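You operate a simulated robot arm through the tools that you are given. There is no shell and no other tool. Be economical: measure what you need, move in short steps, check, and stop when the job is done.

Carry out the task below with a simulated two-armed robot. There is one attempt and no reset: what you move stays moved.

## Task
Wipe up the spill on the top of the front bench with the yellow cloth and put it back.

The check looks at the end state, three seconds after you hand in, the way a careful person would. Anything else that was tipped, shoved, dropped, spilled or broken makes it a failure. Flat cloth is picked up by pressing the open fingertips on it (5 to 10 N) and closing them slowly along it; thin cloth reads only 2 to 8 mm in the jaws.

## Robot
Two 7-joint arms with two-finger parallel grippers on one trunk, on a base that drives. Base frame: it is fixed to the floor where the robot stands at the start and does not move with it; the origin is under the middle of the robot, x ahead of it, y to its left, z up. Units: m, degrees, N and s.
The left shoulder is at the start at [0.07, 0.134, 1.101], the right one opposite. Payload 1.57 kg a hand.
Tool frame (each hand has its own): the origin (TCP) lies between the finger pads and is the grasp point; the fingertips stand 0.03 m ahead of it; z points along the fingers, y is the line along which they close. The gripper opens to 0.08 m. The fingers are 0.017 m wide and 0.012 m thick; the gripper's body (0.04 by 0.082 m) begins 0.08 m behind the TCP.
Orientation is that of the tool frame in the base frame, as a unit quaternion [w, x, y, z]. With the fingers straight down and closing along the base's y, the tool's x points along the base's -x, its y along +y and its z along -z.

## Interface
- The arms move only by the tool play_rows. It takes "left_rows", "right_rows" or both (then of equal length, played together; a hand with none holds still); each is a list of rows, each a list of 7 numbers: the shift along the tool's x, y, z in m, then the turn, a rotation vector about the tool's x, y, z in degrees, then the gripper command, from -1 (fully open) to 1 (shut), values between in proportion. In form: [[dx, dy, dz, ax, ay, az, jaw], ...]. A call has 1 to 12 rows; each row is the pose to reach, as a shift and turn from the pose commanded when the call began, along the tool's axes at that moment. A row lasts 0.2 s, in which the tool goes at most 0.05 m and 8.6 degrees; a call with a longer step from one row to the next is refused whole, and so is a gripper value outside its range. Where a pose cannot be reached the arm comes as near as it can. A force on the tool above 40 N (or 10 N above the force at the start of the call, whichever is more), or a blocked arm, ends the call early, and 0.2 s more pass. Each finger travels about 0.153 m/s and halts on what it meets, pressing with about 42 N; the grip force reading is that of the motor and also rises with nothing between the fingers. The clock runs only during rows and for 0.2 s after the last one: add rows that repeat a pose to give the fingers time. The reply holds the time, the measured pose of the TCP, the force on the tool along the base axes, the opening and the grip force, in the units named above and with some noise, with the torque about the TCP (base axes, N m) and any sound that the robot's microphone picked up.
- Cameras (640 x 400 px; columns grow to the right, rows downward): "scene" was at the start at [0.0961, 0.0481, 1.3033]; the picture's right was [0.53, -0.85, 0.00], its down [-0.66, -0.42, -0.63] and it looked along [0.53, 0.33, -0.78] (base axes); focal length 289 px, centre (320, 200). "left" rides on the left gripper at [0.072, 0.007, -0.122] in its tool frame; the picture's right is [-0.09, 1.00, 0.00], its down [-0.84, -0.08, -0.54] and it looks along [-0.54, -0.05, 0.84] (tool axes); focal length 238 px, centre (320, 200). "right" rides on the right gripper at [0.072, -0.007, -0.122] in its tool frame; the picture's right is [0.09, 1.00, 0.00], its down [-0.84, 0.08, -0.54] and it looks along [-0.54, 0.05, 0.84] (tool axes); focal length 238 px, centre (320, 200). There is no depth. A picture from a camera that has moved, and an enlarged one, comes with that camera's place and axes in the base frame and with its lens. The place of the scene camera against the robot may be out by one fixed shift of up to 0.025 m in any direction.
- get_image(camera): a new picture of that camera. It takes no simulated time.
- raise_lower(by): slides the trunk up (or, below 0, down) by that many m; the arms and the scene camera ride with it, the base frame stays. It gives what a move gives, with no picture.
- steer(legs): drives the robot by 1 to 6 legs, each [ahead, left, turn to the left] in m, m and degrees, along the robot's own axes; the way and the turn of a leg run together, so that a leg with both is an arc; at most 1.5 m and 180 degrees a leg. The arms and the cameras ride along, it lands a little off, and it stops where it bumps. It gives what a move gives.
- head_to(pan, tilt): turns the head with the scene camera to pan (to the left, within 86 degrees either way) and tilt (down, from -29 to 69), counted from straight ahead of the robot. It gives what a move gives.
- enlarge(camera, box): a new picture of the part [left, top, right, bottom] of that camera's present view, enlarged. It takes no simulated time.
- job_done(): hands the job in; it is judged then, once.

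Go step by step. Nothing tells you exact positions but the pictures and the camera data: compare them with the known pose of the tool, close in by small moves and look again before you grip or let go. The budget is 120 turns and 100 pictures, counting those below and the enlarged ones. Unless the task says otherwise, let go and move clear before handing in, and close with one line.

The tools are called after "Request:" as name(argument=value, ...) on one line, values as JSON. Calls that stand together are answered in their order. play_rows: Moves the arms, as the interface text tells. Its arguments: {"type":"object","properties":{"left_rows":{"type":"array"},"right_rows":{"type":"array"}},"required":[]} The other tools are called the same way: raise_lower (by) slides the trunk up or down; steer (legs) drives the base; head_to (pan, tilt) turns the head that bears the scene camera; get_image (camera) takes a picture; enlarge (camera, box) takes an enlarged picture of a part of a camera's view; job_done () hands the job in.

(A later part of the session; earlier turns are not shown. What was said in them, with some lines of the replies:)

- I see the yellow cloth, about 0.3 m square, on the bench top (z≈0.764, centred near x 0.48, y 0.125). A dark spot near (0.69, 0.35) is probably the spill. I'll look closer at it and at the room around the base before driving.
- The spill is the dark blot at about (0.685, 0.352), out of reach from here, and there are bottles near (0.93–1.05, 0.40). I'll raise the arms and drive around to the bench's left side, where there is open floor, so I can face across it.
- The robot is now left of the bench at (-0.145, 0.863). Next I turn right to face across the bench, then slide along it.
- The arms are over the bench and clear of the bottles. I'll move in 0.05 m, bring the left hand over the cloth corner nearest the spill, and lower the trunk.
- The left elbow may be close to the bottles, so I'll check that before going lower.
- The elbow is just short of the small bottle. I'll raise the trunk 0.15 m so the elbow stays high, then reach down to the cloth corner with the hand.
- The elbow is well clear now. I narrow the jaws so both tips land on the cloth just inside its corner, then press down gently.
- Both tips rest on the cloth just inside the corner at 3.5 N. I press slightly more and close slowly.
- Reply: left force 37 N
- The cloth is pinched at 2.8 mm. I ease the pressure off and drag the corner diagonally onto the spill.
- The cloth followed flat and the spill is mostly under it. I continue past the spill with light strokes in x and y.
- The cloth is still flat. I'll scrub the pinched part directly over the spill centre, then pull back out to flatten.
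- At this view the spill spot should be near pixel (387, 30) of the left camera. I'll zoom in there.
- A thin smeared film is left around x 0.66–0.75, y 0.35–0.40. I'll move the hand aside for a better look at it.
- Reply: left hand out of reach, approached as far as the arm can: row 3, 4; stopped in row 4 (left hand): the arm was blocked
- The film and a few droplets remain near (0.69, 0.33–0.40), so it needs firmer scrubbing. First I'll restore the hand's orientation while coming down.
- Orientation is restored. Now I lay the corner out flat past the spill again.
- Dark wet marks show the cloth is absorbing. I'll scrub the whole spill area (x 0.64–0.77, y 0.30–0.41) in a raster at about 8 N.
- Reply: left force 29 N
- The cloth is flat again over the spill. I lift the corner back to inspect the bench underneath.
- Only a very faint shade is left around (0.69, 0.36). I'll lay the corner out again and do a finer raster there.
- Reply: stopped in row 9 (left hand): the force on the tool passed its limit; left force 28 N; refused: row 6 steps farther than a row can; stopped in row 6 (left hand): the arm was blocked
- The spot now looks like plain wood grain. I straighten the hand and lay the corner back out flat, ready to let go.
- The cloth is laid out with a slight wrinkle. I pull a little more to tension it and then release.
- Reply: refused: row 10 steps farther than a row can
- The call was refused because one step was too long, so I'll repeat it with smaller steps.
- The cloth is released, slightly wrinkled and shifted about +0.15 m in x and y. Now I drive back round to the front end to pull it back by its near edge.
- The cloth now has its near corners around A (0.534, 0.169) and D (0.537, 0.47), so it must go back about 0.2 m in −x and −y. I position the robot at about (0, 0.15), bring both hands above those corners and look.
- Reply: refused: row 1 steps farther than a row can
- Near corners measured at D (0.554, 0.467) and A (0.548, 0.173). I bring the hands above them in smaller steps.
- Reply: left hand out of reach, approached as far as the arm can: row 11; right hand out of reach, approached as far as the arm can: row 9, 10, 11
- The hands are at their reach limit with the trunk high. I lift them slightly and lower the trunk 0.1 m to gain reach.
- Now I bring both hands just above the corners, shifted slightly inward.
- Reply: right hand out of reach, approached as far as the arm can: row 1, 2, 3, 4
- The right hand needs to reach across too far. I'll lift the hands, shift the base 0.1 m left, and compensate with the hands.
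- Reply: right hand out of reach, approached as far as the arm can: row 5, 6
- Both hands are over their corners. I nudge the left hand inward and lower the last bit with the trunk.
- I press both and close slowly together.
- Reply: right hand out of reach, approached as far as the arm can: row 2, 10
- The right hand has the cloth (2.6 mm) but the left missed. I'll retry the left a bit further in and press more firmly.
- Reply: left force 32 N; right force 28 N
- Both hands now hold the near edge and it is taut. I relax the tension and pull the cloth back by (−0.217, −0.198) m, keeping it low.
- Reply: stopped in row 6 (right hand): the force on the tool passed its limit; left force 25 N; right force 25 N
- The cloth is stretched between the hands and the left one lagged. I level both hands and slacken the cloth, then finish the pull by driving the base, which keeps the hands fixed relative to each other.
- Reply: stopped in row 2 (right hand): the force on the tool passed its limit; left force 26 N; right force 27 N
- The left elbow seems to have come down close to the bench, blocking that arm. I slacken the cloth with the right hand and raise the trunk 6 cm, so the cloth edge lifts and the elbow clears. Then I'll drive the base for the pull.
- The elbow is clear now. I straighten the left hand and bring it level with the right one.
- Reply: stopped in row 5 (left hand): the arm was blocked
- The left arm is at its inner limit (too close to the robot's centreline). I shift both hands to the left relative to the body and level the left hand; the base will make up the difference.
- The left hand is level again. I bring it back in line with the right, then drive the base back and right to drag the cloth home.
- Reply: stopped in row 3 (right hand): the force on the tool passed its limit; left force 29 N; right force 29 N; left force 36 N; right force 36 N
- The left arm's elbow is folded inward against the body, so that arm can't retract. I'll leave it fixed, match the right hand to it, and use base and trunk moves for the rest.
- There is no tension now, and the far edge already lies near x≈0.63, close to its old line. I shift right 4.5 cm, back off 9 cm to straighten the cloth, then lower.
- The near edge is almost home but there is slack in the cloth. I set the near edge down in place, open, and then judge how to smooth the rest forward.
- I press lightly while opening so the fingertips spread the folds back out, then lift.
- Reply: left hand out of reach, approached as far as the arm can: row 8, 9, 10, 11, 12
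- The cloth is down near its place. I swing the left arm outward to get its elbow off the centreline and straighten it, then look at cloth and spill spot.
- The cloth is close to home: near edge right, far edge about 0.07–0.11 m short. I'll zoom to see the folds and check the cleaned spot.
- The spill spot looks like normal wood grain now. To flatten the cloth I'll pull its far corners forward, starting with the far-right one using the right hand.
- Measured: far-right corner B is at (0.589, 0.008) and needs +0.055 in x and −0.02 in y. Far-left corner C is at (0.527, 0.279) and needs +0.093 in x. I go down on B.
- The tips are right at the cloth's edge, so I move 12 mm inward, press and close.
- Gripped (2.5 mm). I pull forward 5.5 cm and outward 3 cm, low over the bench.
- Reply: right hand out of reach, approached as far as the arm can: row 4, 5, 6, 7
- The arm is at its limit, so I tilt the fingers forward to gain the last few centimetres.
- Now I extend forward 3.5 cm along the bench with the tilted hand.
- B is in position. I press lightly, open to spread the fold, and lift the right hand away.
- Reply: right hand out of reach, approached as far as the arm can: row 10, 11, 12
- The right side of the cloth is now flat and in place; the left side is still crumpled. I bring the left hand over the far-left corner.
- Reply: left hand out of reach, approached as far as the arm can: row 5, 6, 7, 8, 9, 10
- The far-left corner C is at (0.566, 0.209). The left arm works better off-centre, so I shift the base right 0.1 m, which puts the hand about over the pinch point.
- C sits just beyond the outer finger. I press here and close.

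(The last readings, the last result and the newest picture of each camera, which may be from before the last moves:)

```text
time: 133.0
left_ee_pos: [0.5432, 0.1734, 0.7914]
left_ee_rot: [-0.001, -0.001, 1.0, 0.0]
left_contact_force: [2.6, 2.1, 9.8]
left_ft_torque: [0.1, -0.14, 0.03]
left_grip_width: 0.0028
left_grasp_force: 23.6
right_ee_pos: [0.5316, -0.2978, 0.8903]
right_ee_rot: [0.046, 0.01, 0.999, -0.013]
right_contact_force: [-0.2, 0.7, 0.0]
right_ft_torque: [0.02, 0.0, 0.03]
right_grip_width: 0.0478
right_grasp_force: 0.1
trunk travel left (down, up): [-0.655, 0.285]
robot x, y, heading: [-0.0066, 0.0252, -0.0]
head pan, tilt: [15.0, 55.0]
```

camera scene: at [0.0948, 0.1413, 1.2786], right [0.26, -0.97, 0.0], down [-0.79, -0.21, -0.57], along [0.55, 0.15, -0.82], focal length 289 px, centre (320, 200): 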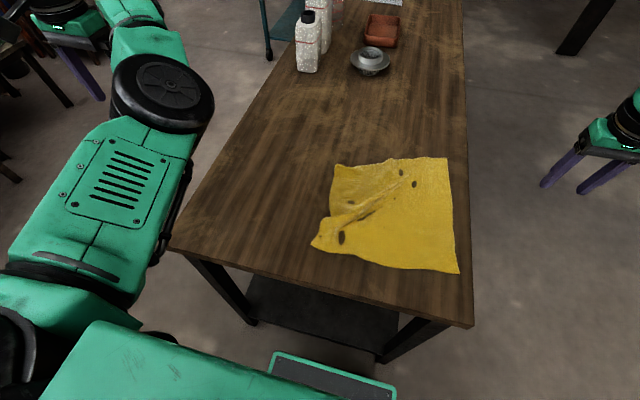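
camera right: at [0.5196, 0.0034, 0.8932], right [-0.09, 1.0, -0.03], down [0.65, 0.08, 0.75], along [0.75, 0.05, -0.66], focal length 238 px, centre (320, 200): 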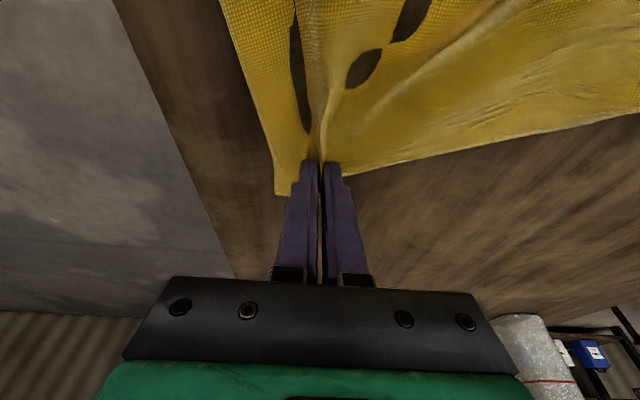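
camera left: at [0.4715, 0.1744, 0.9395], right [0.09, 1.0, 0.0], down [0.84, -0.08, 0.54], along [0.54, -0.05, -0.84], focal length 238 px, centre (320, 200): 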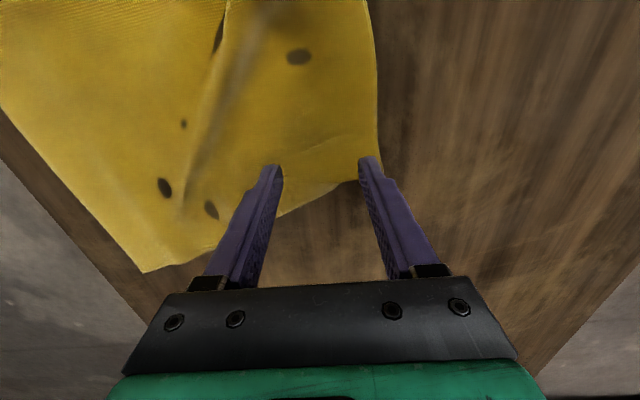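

Gripped (2.8 mm). I pull it outward 8 cm and forward about 5.5 cm while tilting the fingers forward for reach.

Request:
play_rows(left_rows=[[-0.004, 0.012, -0.003, 0, 0, 0, 1], [-0.01, 0.028, -0.003, 0, 0, 0, 1], [-0.016, 0.044, -0.003, 0, -3, 0, 1], [-0.022, 0.06, -0.003, 0, -6, 0, 1], [-0.03, 0.074, -0.003, 0, -9, 0, 1], [-0.038, 0.082, -0.003, 0, -12, 0, 1], [-0.046, 0.084, -0.003, 0, -15, 0, 1], [-0.054, 0.084, -0.003, 0, -17, 0, 1], [-0.058, 0.084, -0.003, 0, -17, 0, 1], [-0.058, 0.084, -0.003, 0, -17, 0, 1]])

Request:
get_image(camera="left")

Request:
get_image(camera="scene")

```text
time: 135.2
left_ee_pos: [0.6023, 0.2592, 0.7967]
left_ee_rot: [0.149, 0.0, 0.989, 0.001]
left_contact_force: [-0.3, -0.6, 0.7]
left_ft_torque: [0.03, -0.01, -0.03]
left_grip_width: 0.0021
left_grasp_force: 23.7
right_ee_pos: [0.5331, -0.2975, 0.889]
right_ee_rot: [0.046, 0.009, 0.999, -0.012]
right_contact_force: [0.4, 0.2, 0.9]
right_ft_torque: [-0.02, 0.0, -0.04]
right_grip_width: 0.048
right_grasp_force: 0.0
trunk travel left (down, up): [-0.655, 0.285]
robot x, y, heading: [-0.0073, 0.0277, -0.1]
head pan, tilt: [15.0, 55.0]
```

```text
20 pictures are left
camera left: at [0.4968, 0.2664, 0.8917], right [0.09, 1.0, 0.03], down [0.64, -0.08, 0.76], along [0.76, -0.05, -0.64], focal length 238 px, centre (320, 200)
```

left: 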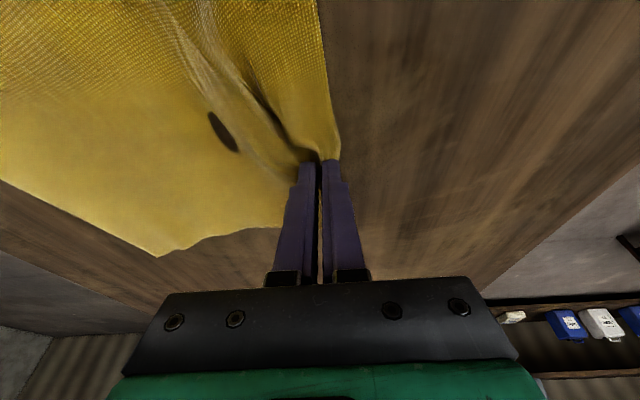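

```text
19 pictures are left
camera scene: at [0.0945, 0.0515, 1.2785], right [0.26, -0.97, 0.0], down [-0.79, -0.21, -0.57], along [0.55, 0.15, -0.82], focal length 289 px, centre (320, 200)
```

scene: 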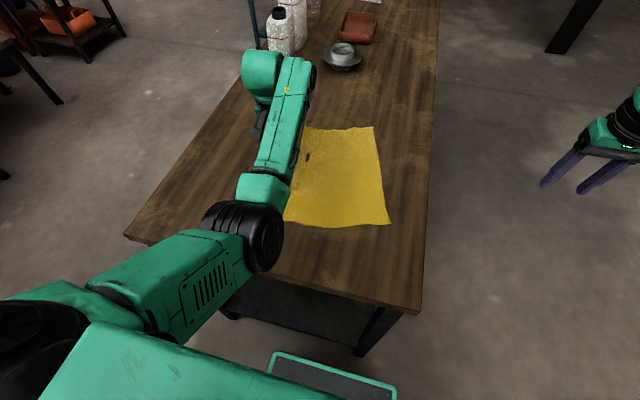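

The cloth is now almost flat and square. I press, open, lift, and move the left hand off to the left.

Request:
play_rows(left_rows=[[0, 0, 0.004, 0, 0, 0, 0.9], [0, 0, 0.005, 0, 0, 0, 0.6], [0, 0, 0.005, 0, 0, 0, 0.3], [0, 0, 0.005, 0, 0, 0, 0.0], [0, 0, 0.005, 0, 0, 0, -0.2], [0, 0, 0.005, 0, 0, 0, -0.2], [0, 0, -0.02, 0, 0, 0, -0.2], [0, 0, -0.06, 0, 0, 0, -0.2], [0, 0.04, -0.08, 0, 4, 0, -0.2], [0, 0.08, -0.09, 0, 8, 0, -0.2], [0, 0.12, -0.1, 0, 12, 0, -0.2], [0, 0.16, -0.11, 0, 17, 0, -0.2]])

Request:
play_rows(left_rows=[[0.03, 0.03, -0.02, 0, 0, 0, -1], [0.06, 0.05, -0.04, 0, 0, 0, -1], [0.09, 0.07, -0.06, 0, 0, 0, -1], [0.12, 0.1, -0.08, 0, 0, 0, -1], [0.15, 0.13, -0.1, 0, 0, 0, -1], [0.16, 0.16, -0.12, 0, 0, 0, -1]])

Request:
get_image(camera="scene")

```text
time: 137.8
left_ee_pos: [0.5694, 0.4198, 0.8994]
left_ee_rot: [0.003, -0.002, 1.0, 0.0]
left_contact_force: [-0.4, -0.6, 0.0]
left_ft_torque: [-0.03, -0.03, 0.0]
left_grip_width: 0.0481
left_grasp_force: 0.1
right_ee_pos: [0.5323, -0.2984, 0.8904]
right_ee_rot: [0.046, 0.009, 0.999, -0.013]
right_contact_force: [-0.2, 0.2, 0.3]
right_ft_torque: [-0.03, 0.03, -0.04]
right_grip_width: 0.0482
right_grasp_force: 0.0
trunk travel left (down, up): [-0.655, 0.285]
robot x, y, heading: [-0.0047, 0.0274, 0.1]
head pan, tilt: [15.0, 55.0]
```

```text
time: 139.2
left_ee_pos: [0.4062, 0.5802, 1.0197]
left_ee_rot: [0.0, -0.002, 1.0, 0.001]
left_contact_force: [0.2, 0.3, 0.0]
left_ft_torque: [-0.03, 0.0, -0.02]
left_grip_width: 0.0799
left_grasp_force: 0.1
right_ee_pos: [0.5318, -0.2967, 0.8902]
right_ee_rot: [0.046, 0.009, 0.999, -0.012]
right_contact_force: [-0.6, 1.1, -0.2]
right_ft_torque: [-0.01, -0.02, -0.02]
right_grip_width: 0.048
right_grasp_force: 0.1
trunk travel left (down, up): [-0.655, 0.285]
robot x, y, heading: [-0.003, 0.022, -0.1]
head pan, tilt: [15.0, 55.0]
```

```text
18 pictures are left
camera scene: at [0.0937, 0.053, 1.2786], right [0.26, -0.97, 0.0], down [-0.79, -0.21, -0.57], along [0.55, 0.15, -0.82], focal length 289 px, centre (320, 200)
```

scene: 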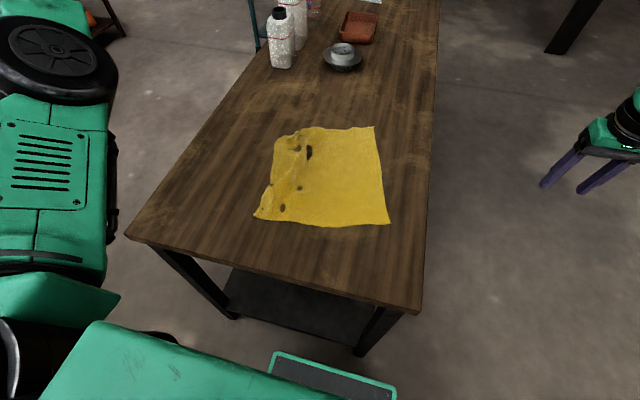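

The last pull dragged the right edge along. It now lies about 8 cm too far forward, with near-right corner A around (0.437, 0.0) and the cloth rotated about 10°. I'll pull A straight back with the right hand.

Request:
steer(legs=[[0, 0.08, 0]])

Request:
play_rows(right_rows=[[0.01, 0.035, 0, 0, 2, 0, -0.3], [0.02, 0.07, 0, 0, 4, 0, -0.3], [0.03, 0.105, 0, 0, 5.3, 0, -0.3], [0.04, 0.14, 0, 1, 5.3, 1, -0.3], [0.05, 0.175, 0, 1.4, 5.3, 1, -0.3], [0.06, 0.21, 0, 1.4, 5.3, 1, -0.3], [0.07, 0.245, 0.01, 1.4, 5.3, 1, -0.3], [0.07, 0.247, 0.02, 1.4, 5.3, 1, -0.3]])

Request:
get_image(camera="right")

```text
time: 140.3
left_ee_pos: [0.4074, 0.657, 1.0205]
left_ee_rot: [0.001, -0.001, 1.0, 0.002]
left_contact_force: [0.5, 0.7, -0.4]
left_ft_torque: [0.0, 0.02, 0.03]
left_grip_width: 0.0799
left_grasp_force: 0.1
right_ee_pos: [0.5327, -0.2193, 0.8896]
right_ee_rot: [0.046, 0.009, 0.999, -0.012]
right_contact_force: [-0.1, 1.1, -0.2]
right_ft_torque: [0.02, -0.02, -0.03]
right_grip_width: 0.0479
right_grasp_force: 0.0
trunk travel left (down, up): [-0.655, 0.285]
robot x, y, heading: [-0.0069, 0.1072, 0.1]
head pan, tilt: [15.0, 55.0]
```

```text
time: 142.1
left_ee_pos: [0.4063, 0.6565, 1.0201]
left_ee_rot: [0.0, 0.0, 1.0, 0.002]
left_contact_force: [-0.3, -0.3, 0.6]
left_ft_torque: [0.01, 0.02, -0.01]
left_grip_width: 0.0801
left_grasp_force: 0.0
right_ee_pos: [0.4727, 0.027, 0.857]
right_ee_rot: [0.0, 0.02, 1.0, -0.024]
right_contact_force: [1.0, 0.0, -0.2]
right_ft_torque: [0.04, 0.0, -0.04]
right_grip_width: 0.0521
right_grasp_force: 0.0
trunk travel left (down, up): [-0.655, 0.285]
robot x, y, heading: [-0.007, 0.1034, -0.1]
head pan, tilt: [15.0, 55.0]
```

```text
17 pictures are left
camera right: at [0.4002, 0.0298, 0.9787], right [-0.05, 1.0, -0.05], down [0.84, 0.07, 0.54], along [0.54, -0.01, -0.84], focal length 238 px, centre (320, 200)
```

right: 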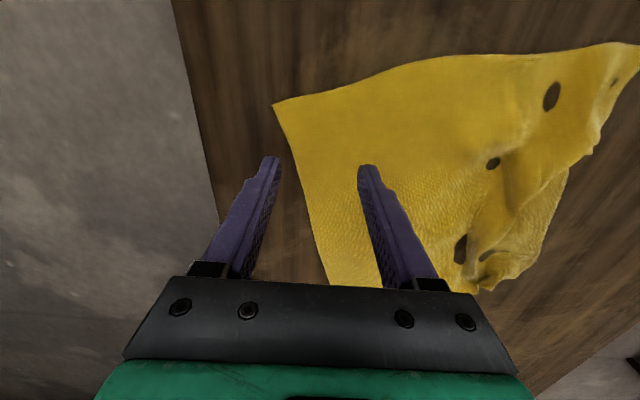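

A is at (0.443, −0.017). I level the hand and come down just inside that corner.

Request:
play_rows(right_rows=[[0.005, 0.003, 0.015, -1.4, 0, -1.1, -0.3], [0.01, 0.003, 0.03, -2.8, 0, -2.3, -0.3], [0.012, 0.004, 0.045, -2.8, 0, -2.3, -0.3], [0.012, 0.005, 0.056, -2.8, 0, -2.3, -0.3], [0.012, 0.005, 0.062, -2.8, 0, -2.3, -0.3], [0.012, 0.005, 0.066, -2.8, 0, -2.3, -0.3]])

Request:
get_image(camera="right")

```text
time: 143.5
left_ee_pos: [0.4066, 0.6578, 1.0198]
left_ee_rot: [0.0, -0.001, 1.0, 0.001]
left_contact_force: [0.9, 0.0, 0.2]
left_ft_torque: [0.01, 0.0, 0.02]
left_grip_width: 0.0797
left_grasp_force: 0.1
right_ee_pos: [0.4579, 0.0311, 0.7907]
right_ee_rot: [-0.001, -0.001, 1.0, 0.0]
right_contact_force: [0.8, 0.6, 1.7]
right_ft_torque: [-0.02, -0.01, 0.0]
right_grip_width: 0.0522
right_grasp_force: 0.2
trunk travel left (down, up): [-0.655, 0.285]
robot x, y, heading: [-0.0086, 0.1046, 0.0]
head pan, tilt: [15.0, 55.0]
```

```text
16 pictures are left
camera right: at [0.387, 0.0237, 0.9133], right [-0.09, 1.0, 0.0], down [0.84, 0.08, 0.54], along [0.54, 0.05, -0.84], focal length 238 px, centre (320, 200)
```

right: 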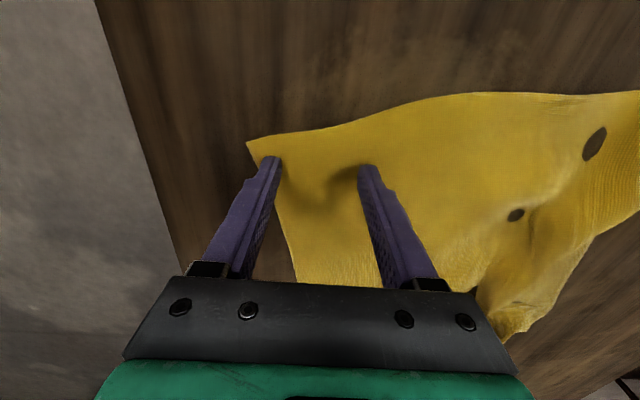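

Request:
play_rows(right_rows=[[0, 0, 0.003, 0, 0, 0, -0.3], [0, 0, 0.004, 0, 0, 0, -0.1], [0, 0, 0.004, 0, 0, 0, 0.1], [0, 0, 0.004, 0, 0, 0, 0.3], [0, 0, 0.004, 0, 0, 0, 0.5], [0, 0, 0.004, 0, 0, 0, 0.7], [0, 0, 0.004, 0, 0, 0, 0.9], [0, 0, 0.004, 0, 0, 0, 1], [0, 0, 0.002, 0, 0, 0, 1], [0, 0, -0.003, 0, 0, 0, 1]])

Request:
play_rows(right_rows=[[0.01, -0.006, 0, 0, 0, 0, 1], [0.022, -0.012, 0, 0, 0, 0, 1], [0.034, -0.02, 0, 0, 0, 0, 1], [0.046, -0.028, 0, 0, 0, 0, 1], [0.058, -0.036, 0, 0, 0, 0, 1], [0.07, -0.043, 0, 0, 0, 0, 1], [0.082, -0.048, 0, 0, 0, 0, 1], [0.094, -0.05, 0, 0, 0, 0, 1], [0.1, -0.05, 0, 0, 0, 0, 1], [0.1, -0.05, 0, 0, 0, 0, 1]])

Request:
get_image(camera="scene")

```text
time: 145.7
left_ee_pos: [0.4063, 0.6578, 1.019]
left_ee_rot: [0.001, -0.001, 1.0, 0.001]
left_contact_force: [0.0, 0.2, 0.0]
left_ft_torque: [-0.01, 0.0, 0.03]
left_grip_width: 0.0801
left_grasp_force: 0.1
right_ee_pos: [0.4555, 0.0314, 0.7934]
right_ee_rot: [-0.001, 0.0, 1.0, 0.0]
right_contact_force: [-0.3, 1.9, 4.4]
right_ft_torque: [0.07, 0.11, -0.05]
right_grip_width: 0.0029
right_grasp_force: 23.7
trunk travel left (down, up): [-0.655, 0.285]
robot x, y, heading: [-0.0047, 0.1059, -0.0]
head pan, tilt: [15.0, 55.0]
```

```text
time: 147.9
left_ee_pos: [0.4068, 0.6571, 1.0188]
left_ee_rot: [0.0, -0.001, 1.0, 0.001]
left_contact_force: [-1.1, -0.3, 0.2]
left_ft_torque: [0.02, -0.01, -0.02]
left_grip_width: 0.08
left_grasp_force: 0.0
right_ee_pos: [0.3567, -0.0207, 0.795]
right_ee_rot: [-0.001, -0.001, 1.0, 0.0]
right_contact_force: [-0.1, 0.6, 0.7]
right_ft_torque: [0.02, -0.01, 0.0]
right_grip_width: 0.0022
right_grasp_force: 23.4
trunk travel left (down, up): [-0.655, 0.285]
robot x, y, heading: [-0.0056, 0.1044, -0.2]
head pan, tilt: [15.0, 55.0]
```

```text
15 pictures are left
camera scene: at [0.0949, 0.1307, 1.2785], right [0.26, -0.97, 0.0], down [-0.79, -0.21, -0.57], along [0.55, 0.15, -0.82], focal length 289 px, centre (320, 200)
```

scene: 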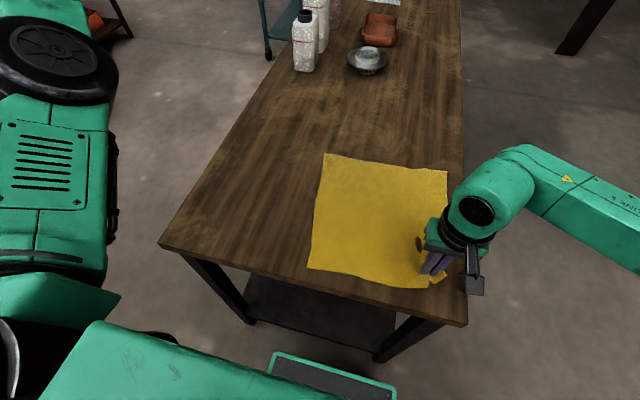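

The cloth is now flat and square, about (−0.025, −0.035) m from its original place. I release the right corner with a spreading press, then do one small corrective pull from the far-left corner.

Request:
play_rows(right_rows=[[0, 0, 0.004, 0, 0, 0, 0.9], [0, 0, 0.005, 0, 0, 0, 0.6], [0, 0, 0.005, 0, 0, 0, 0.3], [0, 0, 0.005, 0, 0, 0, 0.0], [0, 0, 0.005, 0, 0, 0, -0.3], [0, 0, 0.005, 0, 0, 0, -0.3], [0, 0, -0.02, 0, 0, 0, -0.3], [0, 0, -0.06, 0, 0, 0, -0.3], [0, -0.04, -0.08, 0, 0, 0, -0.3], [0, -0.08, -0.1, 0, 0, 0, -0.3], [0, -0.12, -0.12, 0, 0, 0, -0.3], [0, -0.16, -0.14, 0, 0, 0, -0.3]])

Request:
steer(legs=[[0, -0.07, 0]])

Request:
play_rows(left_rows=[[-0.015, -0.04, 0.01, 0, 0, 0, -0.3], [-0.03, -0.08, 0.02, 0, 0, 0, -0.3], [-0.045, -0.12, 0.03, 0, 0, 0, -0.3], [-0.06, -0.16, 0.04, 0, 0, 0, -0.3], [-0.075, -0.2, 0.05, 0, 0, 0, -0.3], [-0.09, -0.24, 0.06, 0, 0, 0, -0.3], [-0.105, -0.28, 0.07, 0, 0, 0, -0.3], [-0.12, -0.31, 0.08, 0, 0, 0, -0.3], [-0.135, -0.34, 0.1, 0, 0, 0, -0.3], [-0.15, -0.36, 0.12, 0, 0, 0, -0.3]])

Request:
get_image(camera="left")

```text
time: 150.5
left_ee_pos: [0.4062, 0.6558, 1.0222]
left_ee_rot: [0.001, -0.001, 1.0, 0.001]
left_contact_force: [0.0, -0.7, 0.4]
left_ft_torque: [0.03, -0.02, 0.0]
left_grip_width: 0.0798
left_grasp_force: 0.1
right_ee_pos: [0.3596, -0.1825, 0.9325]
right_ee_rot: [0.0, -0.001, 1.0, 0.001]
right_contact_force: [0.1, 0.0, 1.4]
right_ft_torque: [0.0, -0.03, 0.01]
right_grip_width: 0.0518
right_grasp_force: 0.0
trunk travel left (down, up): [-0.655, 0.285]
robot x, y, heading: [-0.0052, 0.1067, 0.1]
head pan, tilt: [15.0, 55.0]
```

```text
time: 151.5
left_ee_pos: [0.4068, 0.5888, 1.0192]
left_ee_rot: [-0.001, -0.001, 1.0, 0.001]
left_contact_force: [0.3, -0.8, -0.5]
left_ft_torque: [0.04, 0.01, -0.03]
left_grip_width: 0.0801
left_grasp_force: 0.1
right_ee_pos: [0.3592, -0.2484, 0.9323]
right_ee_rot: [-0.001, -0.001, 1.0, 0.0]
right_contact_force: [0.7, -0.8, 0.4]
right_ft_torque: [0.01, -0.02, -0.02]
right_grip_width: 0.0518
right_grasp_force: 0.1
trunk travel left (down, up): [-0.655, 0.285]
robot x, y, heading: [-0.0046, 0.0369, 0.0]
head pan, tilt: [15.0, 55.0]
```

```text
time: 153.7
left_ee_pos: [0.5573, 0.2261, 0.8993]
left_ee_rot: [0.0, -0.001, 1.0, 0.001]
left_contact_force: [-0.2, 0.4, 0.0]
left_ft_torque: [0.02, -0.03, 0.03]
left_grip_width: 0.0521
left_grasp_force: 0.1
right_ee_pos: [0.3608, -0.2504, 0.9324]
right_ee_rot: [-0.001, 0.0, 1.0, 0.001]
right_contact_force: [0.0, -0.2, 0.8]
right_ft_torque: [0.0, 0.02, 0.0]
right_grip_width: 0.0522
right_grasp_force: 0.1
trunk travel left (down, up): [-0.655, 0.285]
robot x, y, heading: [-0.0065, 0.0354, -0.1]
head pan, tilt: [15.0, 55.0]
```

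```text
14 pictures are left
camera left: at [0.4855, 0.2346, 1.0205], right [0.09, 1.0, 0.0], down [0.84, -0.08, 0.54], along [0.54, -0.05, -0.84], focal length 238 px, centre (320, 200)
```

left: 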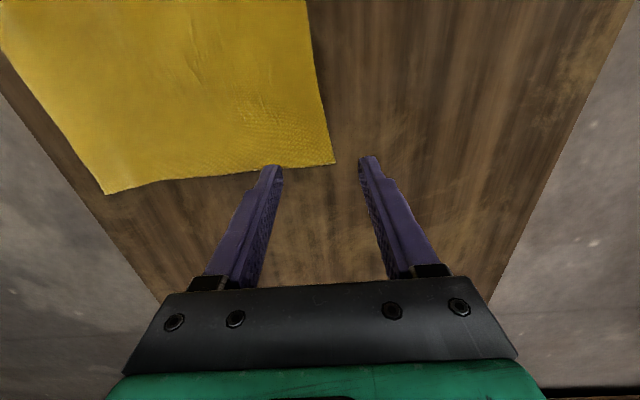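

C is at (0.600, 0.242) and its original place was (0.62, 0.283). I pinch just inside it.

Request:
play_rows(left_rows=[[-0.01, -0.019, 0.03, 0, 0, 0, -0.3], [-0.02, -0.019, 0.06, 0, 0, 0, -0.3], [-0.02, -0.019, 0.085, 0, 0, 0, -0.3], [-0.02, -0.019, 0.1, 0, 0, 0, -0.3], [-0.02, -0.019, 0.107, 0, 0, 0, -0.3], [-0.02, -0.019, 0.111, 0, 0, 0, -0.3]])

Request:
get_image(camera="left")

```text
time: 155.1
left_ee_pos: [0.5772, 0.2089, 0.7912]
left_ee_rot: [0.003, -0.001, 1.0, 0.002]
left_contact_force: [0.5, -1.5, 11.2]
left_ft_torque: [-0.21, -0.03, -0.03]
left_grip_width: 0.0521
left_grasp_force: 0.1
right_ee_pos: [0.3582, -0.2502, 0.9319]
right_ee_rot: [0.0, 0.0, 1.0, 0.001]
right_contact_force: [0.4, 0.8, -0.2]
right_ft_torque: [0.01, -0.01, 0.01]
right_grip_width: 0.0519
right_grasp_force: 0.0
trunk travel left (down, up): [-0.655, 0.285]
robot x, y, heading: [-0.0099, 0.0348, -0.3]
head pan, tilt: [15.0, 55.0]
```

```text
13 pictures are left
camera left: at [0.5032, 0.2152, 0.9119], right [0.09, 1.0, 0.0], down [0.83, -0.08, 0.55], along [0.55, -0.05, -0.84], focal length 238 px, centre (320, 200)
```

left: 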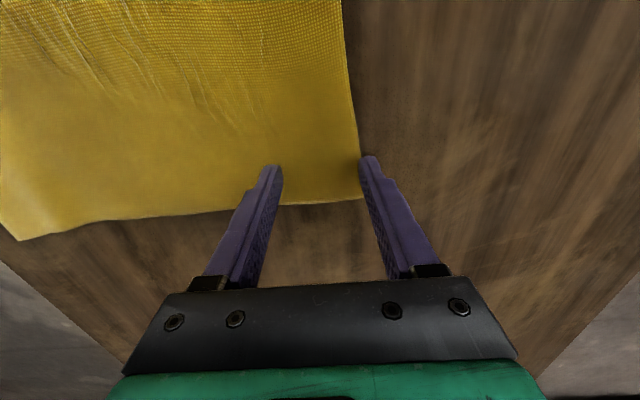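

The outer finger is right on the edge, so I shift 12 mm inward, press and close.

Request:
play_rows(left_rows=[[0, 0, -0.012, 0, 0, 0, -0.3], [0, -0.012, -0.012, 0, 0, 0, -0.3], [0, -0.012, -0.005, 0, 0, 0, -0.3], [0, -0.012, 0.0, 0, 0, 0, -0.3], [0, -0.012, 0.001, 0, 0, 0, -0.1], [0, -0.012, 0.001, 0, 0, 0, 0.1], [0, -0.012, 0.001, 0, 0, 0, 0.3], [0, -0.012, 0.001, 0, 0, 0, 0.5], [0, -0.012, 0.001, 0, 0, 0, 0.7], [0, -0.012, 0.001, 0, 0, 0, 0.9], [0, -0.012, 0.001, 0, 0, 0, 1], [0, -0.012, -0.002, 0, 0, 0, 1]])

```text
time: 157.7
left_ee_pos: [0.5757, 0.199, 0.7927]
left_ee_rot: [0.002, -0.001, 1.0, 0.001]
left_contact_force: [3.3, 3.1, 18.4]
left_ft_torque: [0.13, -0.2, -0.02]
left_grip_width: 0.0026
left_grasp_force: 23.7
right_ee_pos: [0.3576, -0.2501, 0.933]
right_ee_rot: [0.001, 0.0, 1.0, 0.001]
right_contact_force: [1.0, -0.6, -0.3]
right_ft_torque: [0.01, 0.01, 0.04]
right_grip_width: 0.052
right_grasp_force: 0.1
trunk travel left (down, up): [-0.655, 0.285]
robot x, y, heading: [-0.0101, 0.0375, 0.0]
head pan, tilt: [15.0, 55.0]
```

Gripped. A small pull of (+0.028, +0.05) with a forward tilt, then press, spread and release.

Request:
play_rows(left_rows=[[-0.003, 0.008, -0.004, 0, -2, 0, 1], [-0.008, 0.018, -0.004, 0, -5, 0, 1], [-0.014, 0.028, -0.004, 0, -8, 0, 1], [-0.02, 0.038, -0.004, 0, -11, 0, 1], [-0.025, 0.046, -0.004, 0, -14, 0, 1], [-0.028, 0.05, -0.004, 0, -15, 0, 1], [-0.028, 0.05, -0.004, 0, -15, 0, 1]])

Request:
play_rows(left_rows=[[0, 0, 0.004, 0, 0, 0, 0.9], [0, 0, 0.005, 0, 0, 0, 0.6], [0, 0, 0.005, 0, 0, 0, 0.3], [0, 0, 0.005, 0, 0, 0, 0.0], [0, 0, 0.005, 0, 0, 0, -0.2], [0, 0, 0.005, 0, 0, 0, -0.2], [0, 0, -0.02, 0, 0, 0, -0.2], [0, 0, -0.06, 0, 0, 0, -0.2], [0, 0.04, -0.08, 0, 4, 0, -0.2], [0, 0.08, -0.09, 0, 8, 0, -0.2], [0, 0.12, -0.1, 0, 12, 0, -0.2], [0, 0.16, -0.11, 0, 15, 0, -0.2]])

Request:
play_rows(left_rows=[[0.03, 0.03, -0.02, 0, 0, 0, -1], [0.06, 0.05, -0.04, 0, 0, 0, -1], [0.09, 0.07, -0.06, 0, 0, 0, -1], [0.12, 0.1, -0.08, 0, 0, 0, -1], [0.15, 0.13, -0.1, 0, 0, 0, -1], [0.16, 0.16, -0.12, 0, 0, 0, -1]])

Request:
get_image(camera="scene")

```text
time: 159.3
left_ee_pos: [0.6066, 0.2473, 0.7938]
left_ee_rot: [0.132, -0.001, 0.991, 0.001]
left_contact_force: [0.0, 0.1, 0.5]
left_ft_torque: [-0.03, 0.03, -0.05]
left_grip_width: 0.0024
left_grasp_force: 23.9
right_ee_pos: [0.3599, -0.25, 0.9316]
right_ee_rot: [-0.001, 0.0, 1.0, 0.0]
right_contact_force: [0.2, -0.3, 0.5]
right_ft_torque: [-0.03, -0.02, 0.01]
right_grip_width: 0.0518
right_grasp_force: 0.1
trunk travel left (down, up): [-0.655, 0.285]
robot x, y, heading: [-0.0057, 0.0349, -0.2]
head pan, tilt: [15.0, 55.0]
```

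```text
time: 161.9
left_ee_pos: [0.5758, 0.4088, 0.9029]
left_ee_rot: [0.001, -0.001, 1.0, -0.001]
left_contact_force: [-0.2, -0.4, -0.2]
left_ft_torque: [-0.05, 0.01, 0.0]
left_grip_width: 0.0481
left_grasp_force: 0.1
right_ee_pos: [0.3594, -0.2486, 0.9335]
right_ee_rot: [0.0, -0.002, 1.0, 0.0]
right_contact_force: [0.5, -0.1, 0.1]
right_ft_torque: [-0.02, -0.01, 0.02]
right_grip_width: 0.0517
right_grasp_force: 0.0
trunk travel left (down, up): [-0.655, 0.285]
robot x, y, heading: [-0.0046, 0.0346, 0.0]
head pan, tilt: [15.0, 55.0]
```

```text
time: 163.3
left_ee_pos: [0.418, 0.5686, 1.0207]
left_ee_rot: [0.002, -0.001, 1.0, -0.001]
left_contact_force: [0.0, 0.7, 0.4]
left_ft_torque: [-0.03, 0.0, 0.01]
left_grip_width: 0.0798
left_grasp_force: 0.0
right_ee_pos: [0.3593, -0.2496, 0.9338]
right_ee_rot: [0.0, -0.001, 1.0, 0.0]
right_contact_force: [0.2, 0.0, 0.4]
right_ft_torque: [-0.03, 0.01, 0.03]
right_grip_width: 0.052
right_grasp_force: 0.1
trunk travel left (down, up): [-0.655, 0.285]
robot x, y, heading: [-0.0105, 0.0385, -0.1]
head pan, tilt: [15.0, 55.0]
```

```text
12 pictures are left
camera scene: at [0.0935, 0.0632, 1.2786], right [0.26, -0.97, 0.0], down [-0.79, -0.21, -0.57], along [0.56, 0.15, -0.82], focal length 289 px, centre (320, 200)
```

scene: 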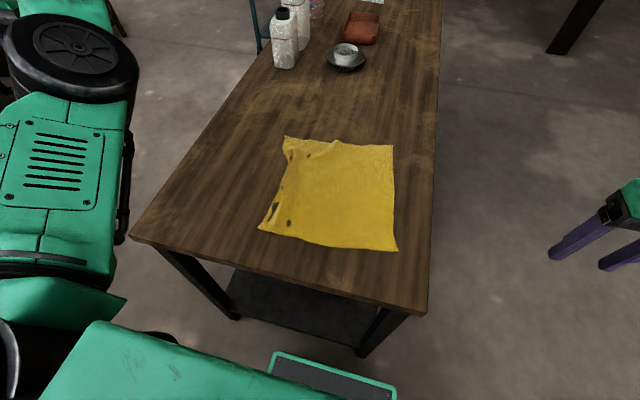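

The cloth lies nearly flat with all corners within about 3–4 cm of where they started. One last zoom on the spill spot before handing in.

Request:
enlarge(camera="scene", box=[230, 40, 390, 140])

Request:
head_to(pan=32.3, tilt=51.3)

Request:
enlarge(camera="scene", box=[240, 0, 560, 200])

```text
4.00 times, centred on (310, 90) of scene
camera zoom: at [0.0935, 0.0632, 1.2786], right [0.26, -0.97, 0.0], down [-0.79, -0.21, -0.57], along [0.56, 0.15, -0.82], focal length 1158 px, centre (360, 640)
```

zoom: 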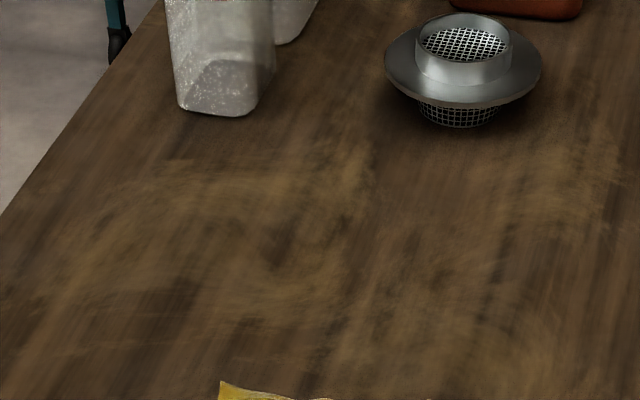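

```text
time: 164.1
left_ee_pos: [0.4195, 0.5671, 1.0207]
left_ee_rot: [0.0, 0.0, 1.0, 0.001]
left_contact_force: [0.0, 0.2, 0.7]
left_ft_torque: [0.01, 0.02, -0.01]
left_grip_width: 0.0801
left_grasp_force: 0.0
right_ee_pos: [0.3596, -0.2504, 0.9315]
right_ee_rot: [-0.001, -0.001, 1.0, 0.001]
right_contact_force: [-0.1, 0.2, -0.3]
right_ft_torque: [-0.02, -0.03, -0.01]
right_grip_width: 0.052
right_grasp_force: 0.0
trunk travel left (down, up): [-0.655, 0.285]
robot x, y, heading: [-0.0066, 0.0358, -0.2]
head pan, tilt: [32.3, 51.3]
```

```text
2.00 times, centred on (400, 100) of scene
camera zoom: at [0.0892, 0.0832, 1.2833], right [0.53, -0.85, 0.0], down [-0.66, -0.42, -0.62], along [0.53, 0.33, -0.78], focal length 579 px, centre (160, 400)
```

zoom: 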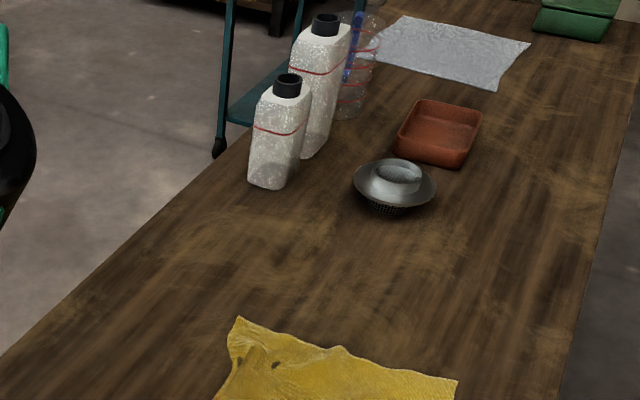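

The dark blot is gone, the other items stand as before, the cloth is back on its spot, and both hands are clear. Handing in.

Request:
job_done()

```text
The job is handed in.
```

The spill is wiped up: the last close-up shows plain wood grain where it was. The yellow cloth is back in its original place, with its corners within about 4 cm of where they started and slight wrinkling along its left side. The bottles and the other items on the bench look untouched.
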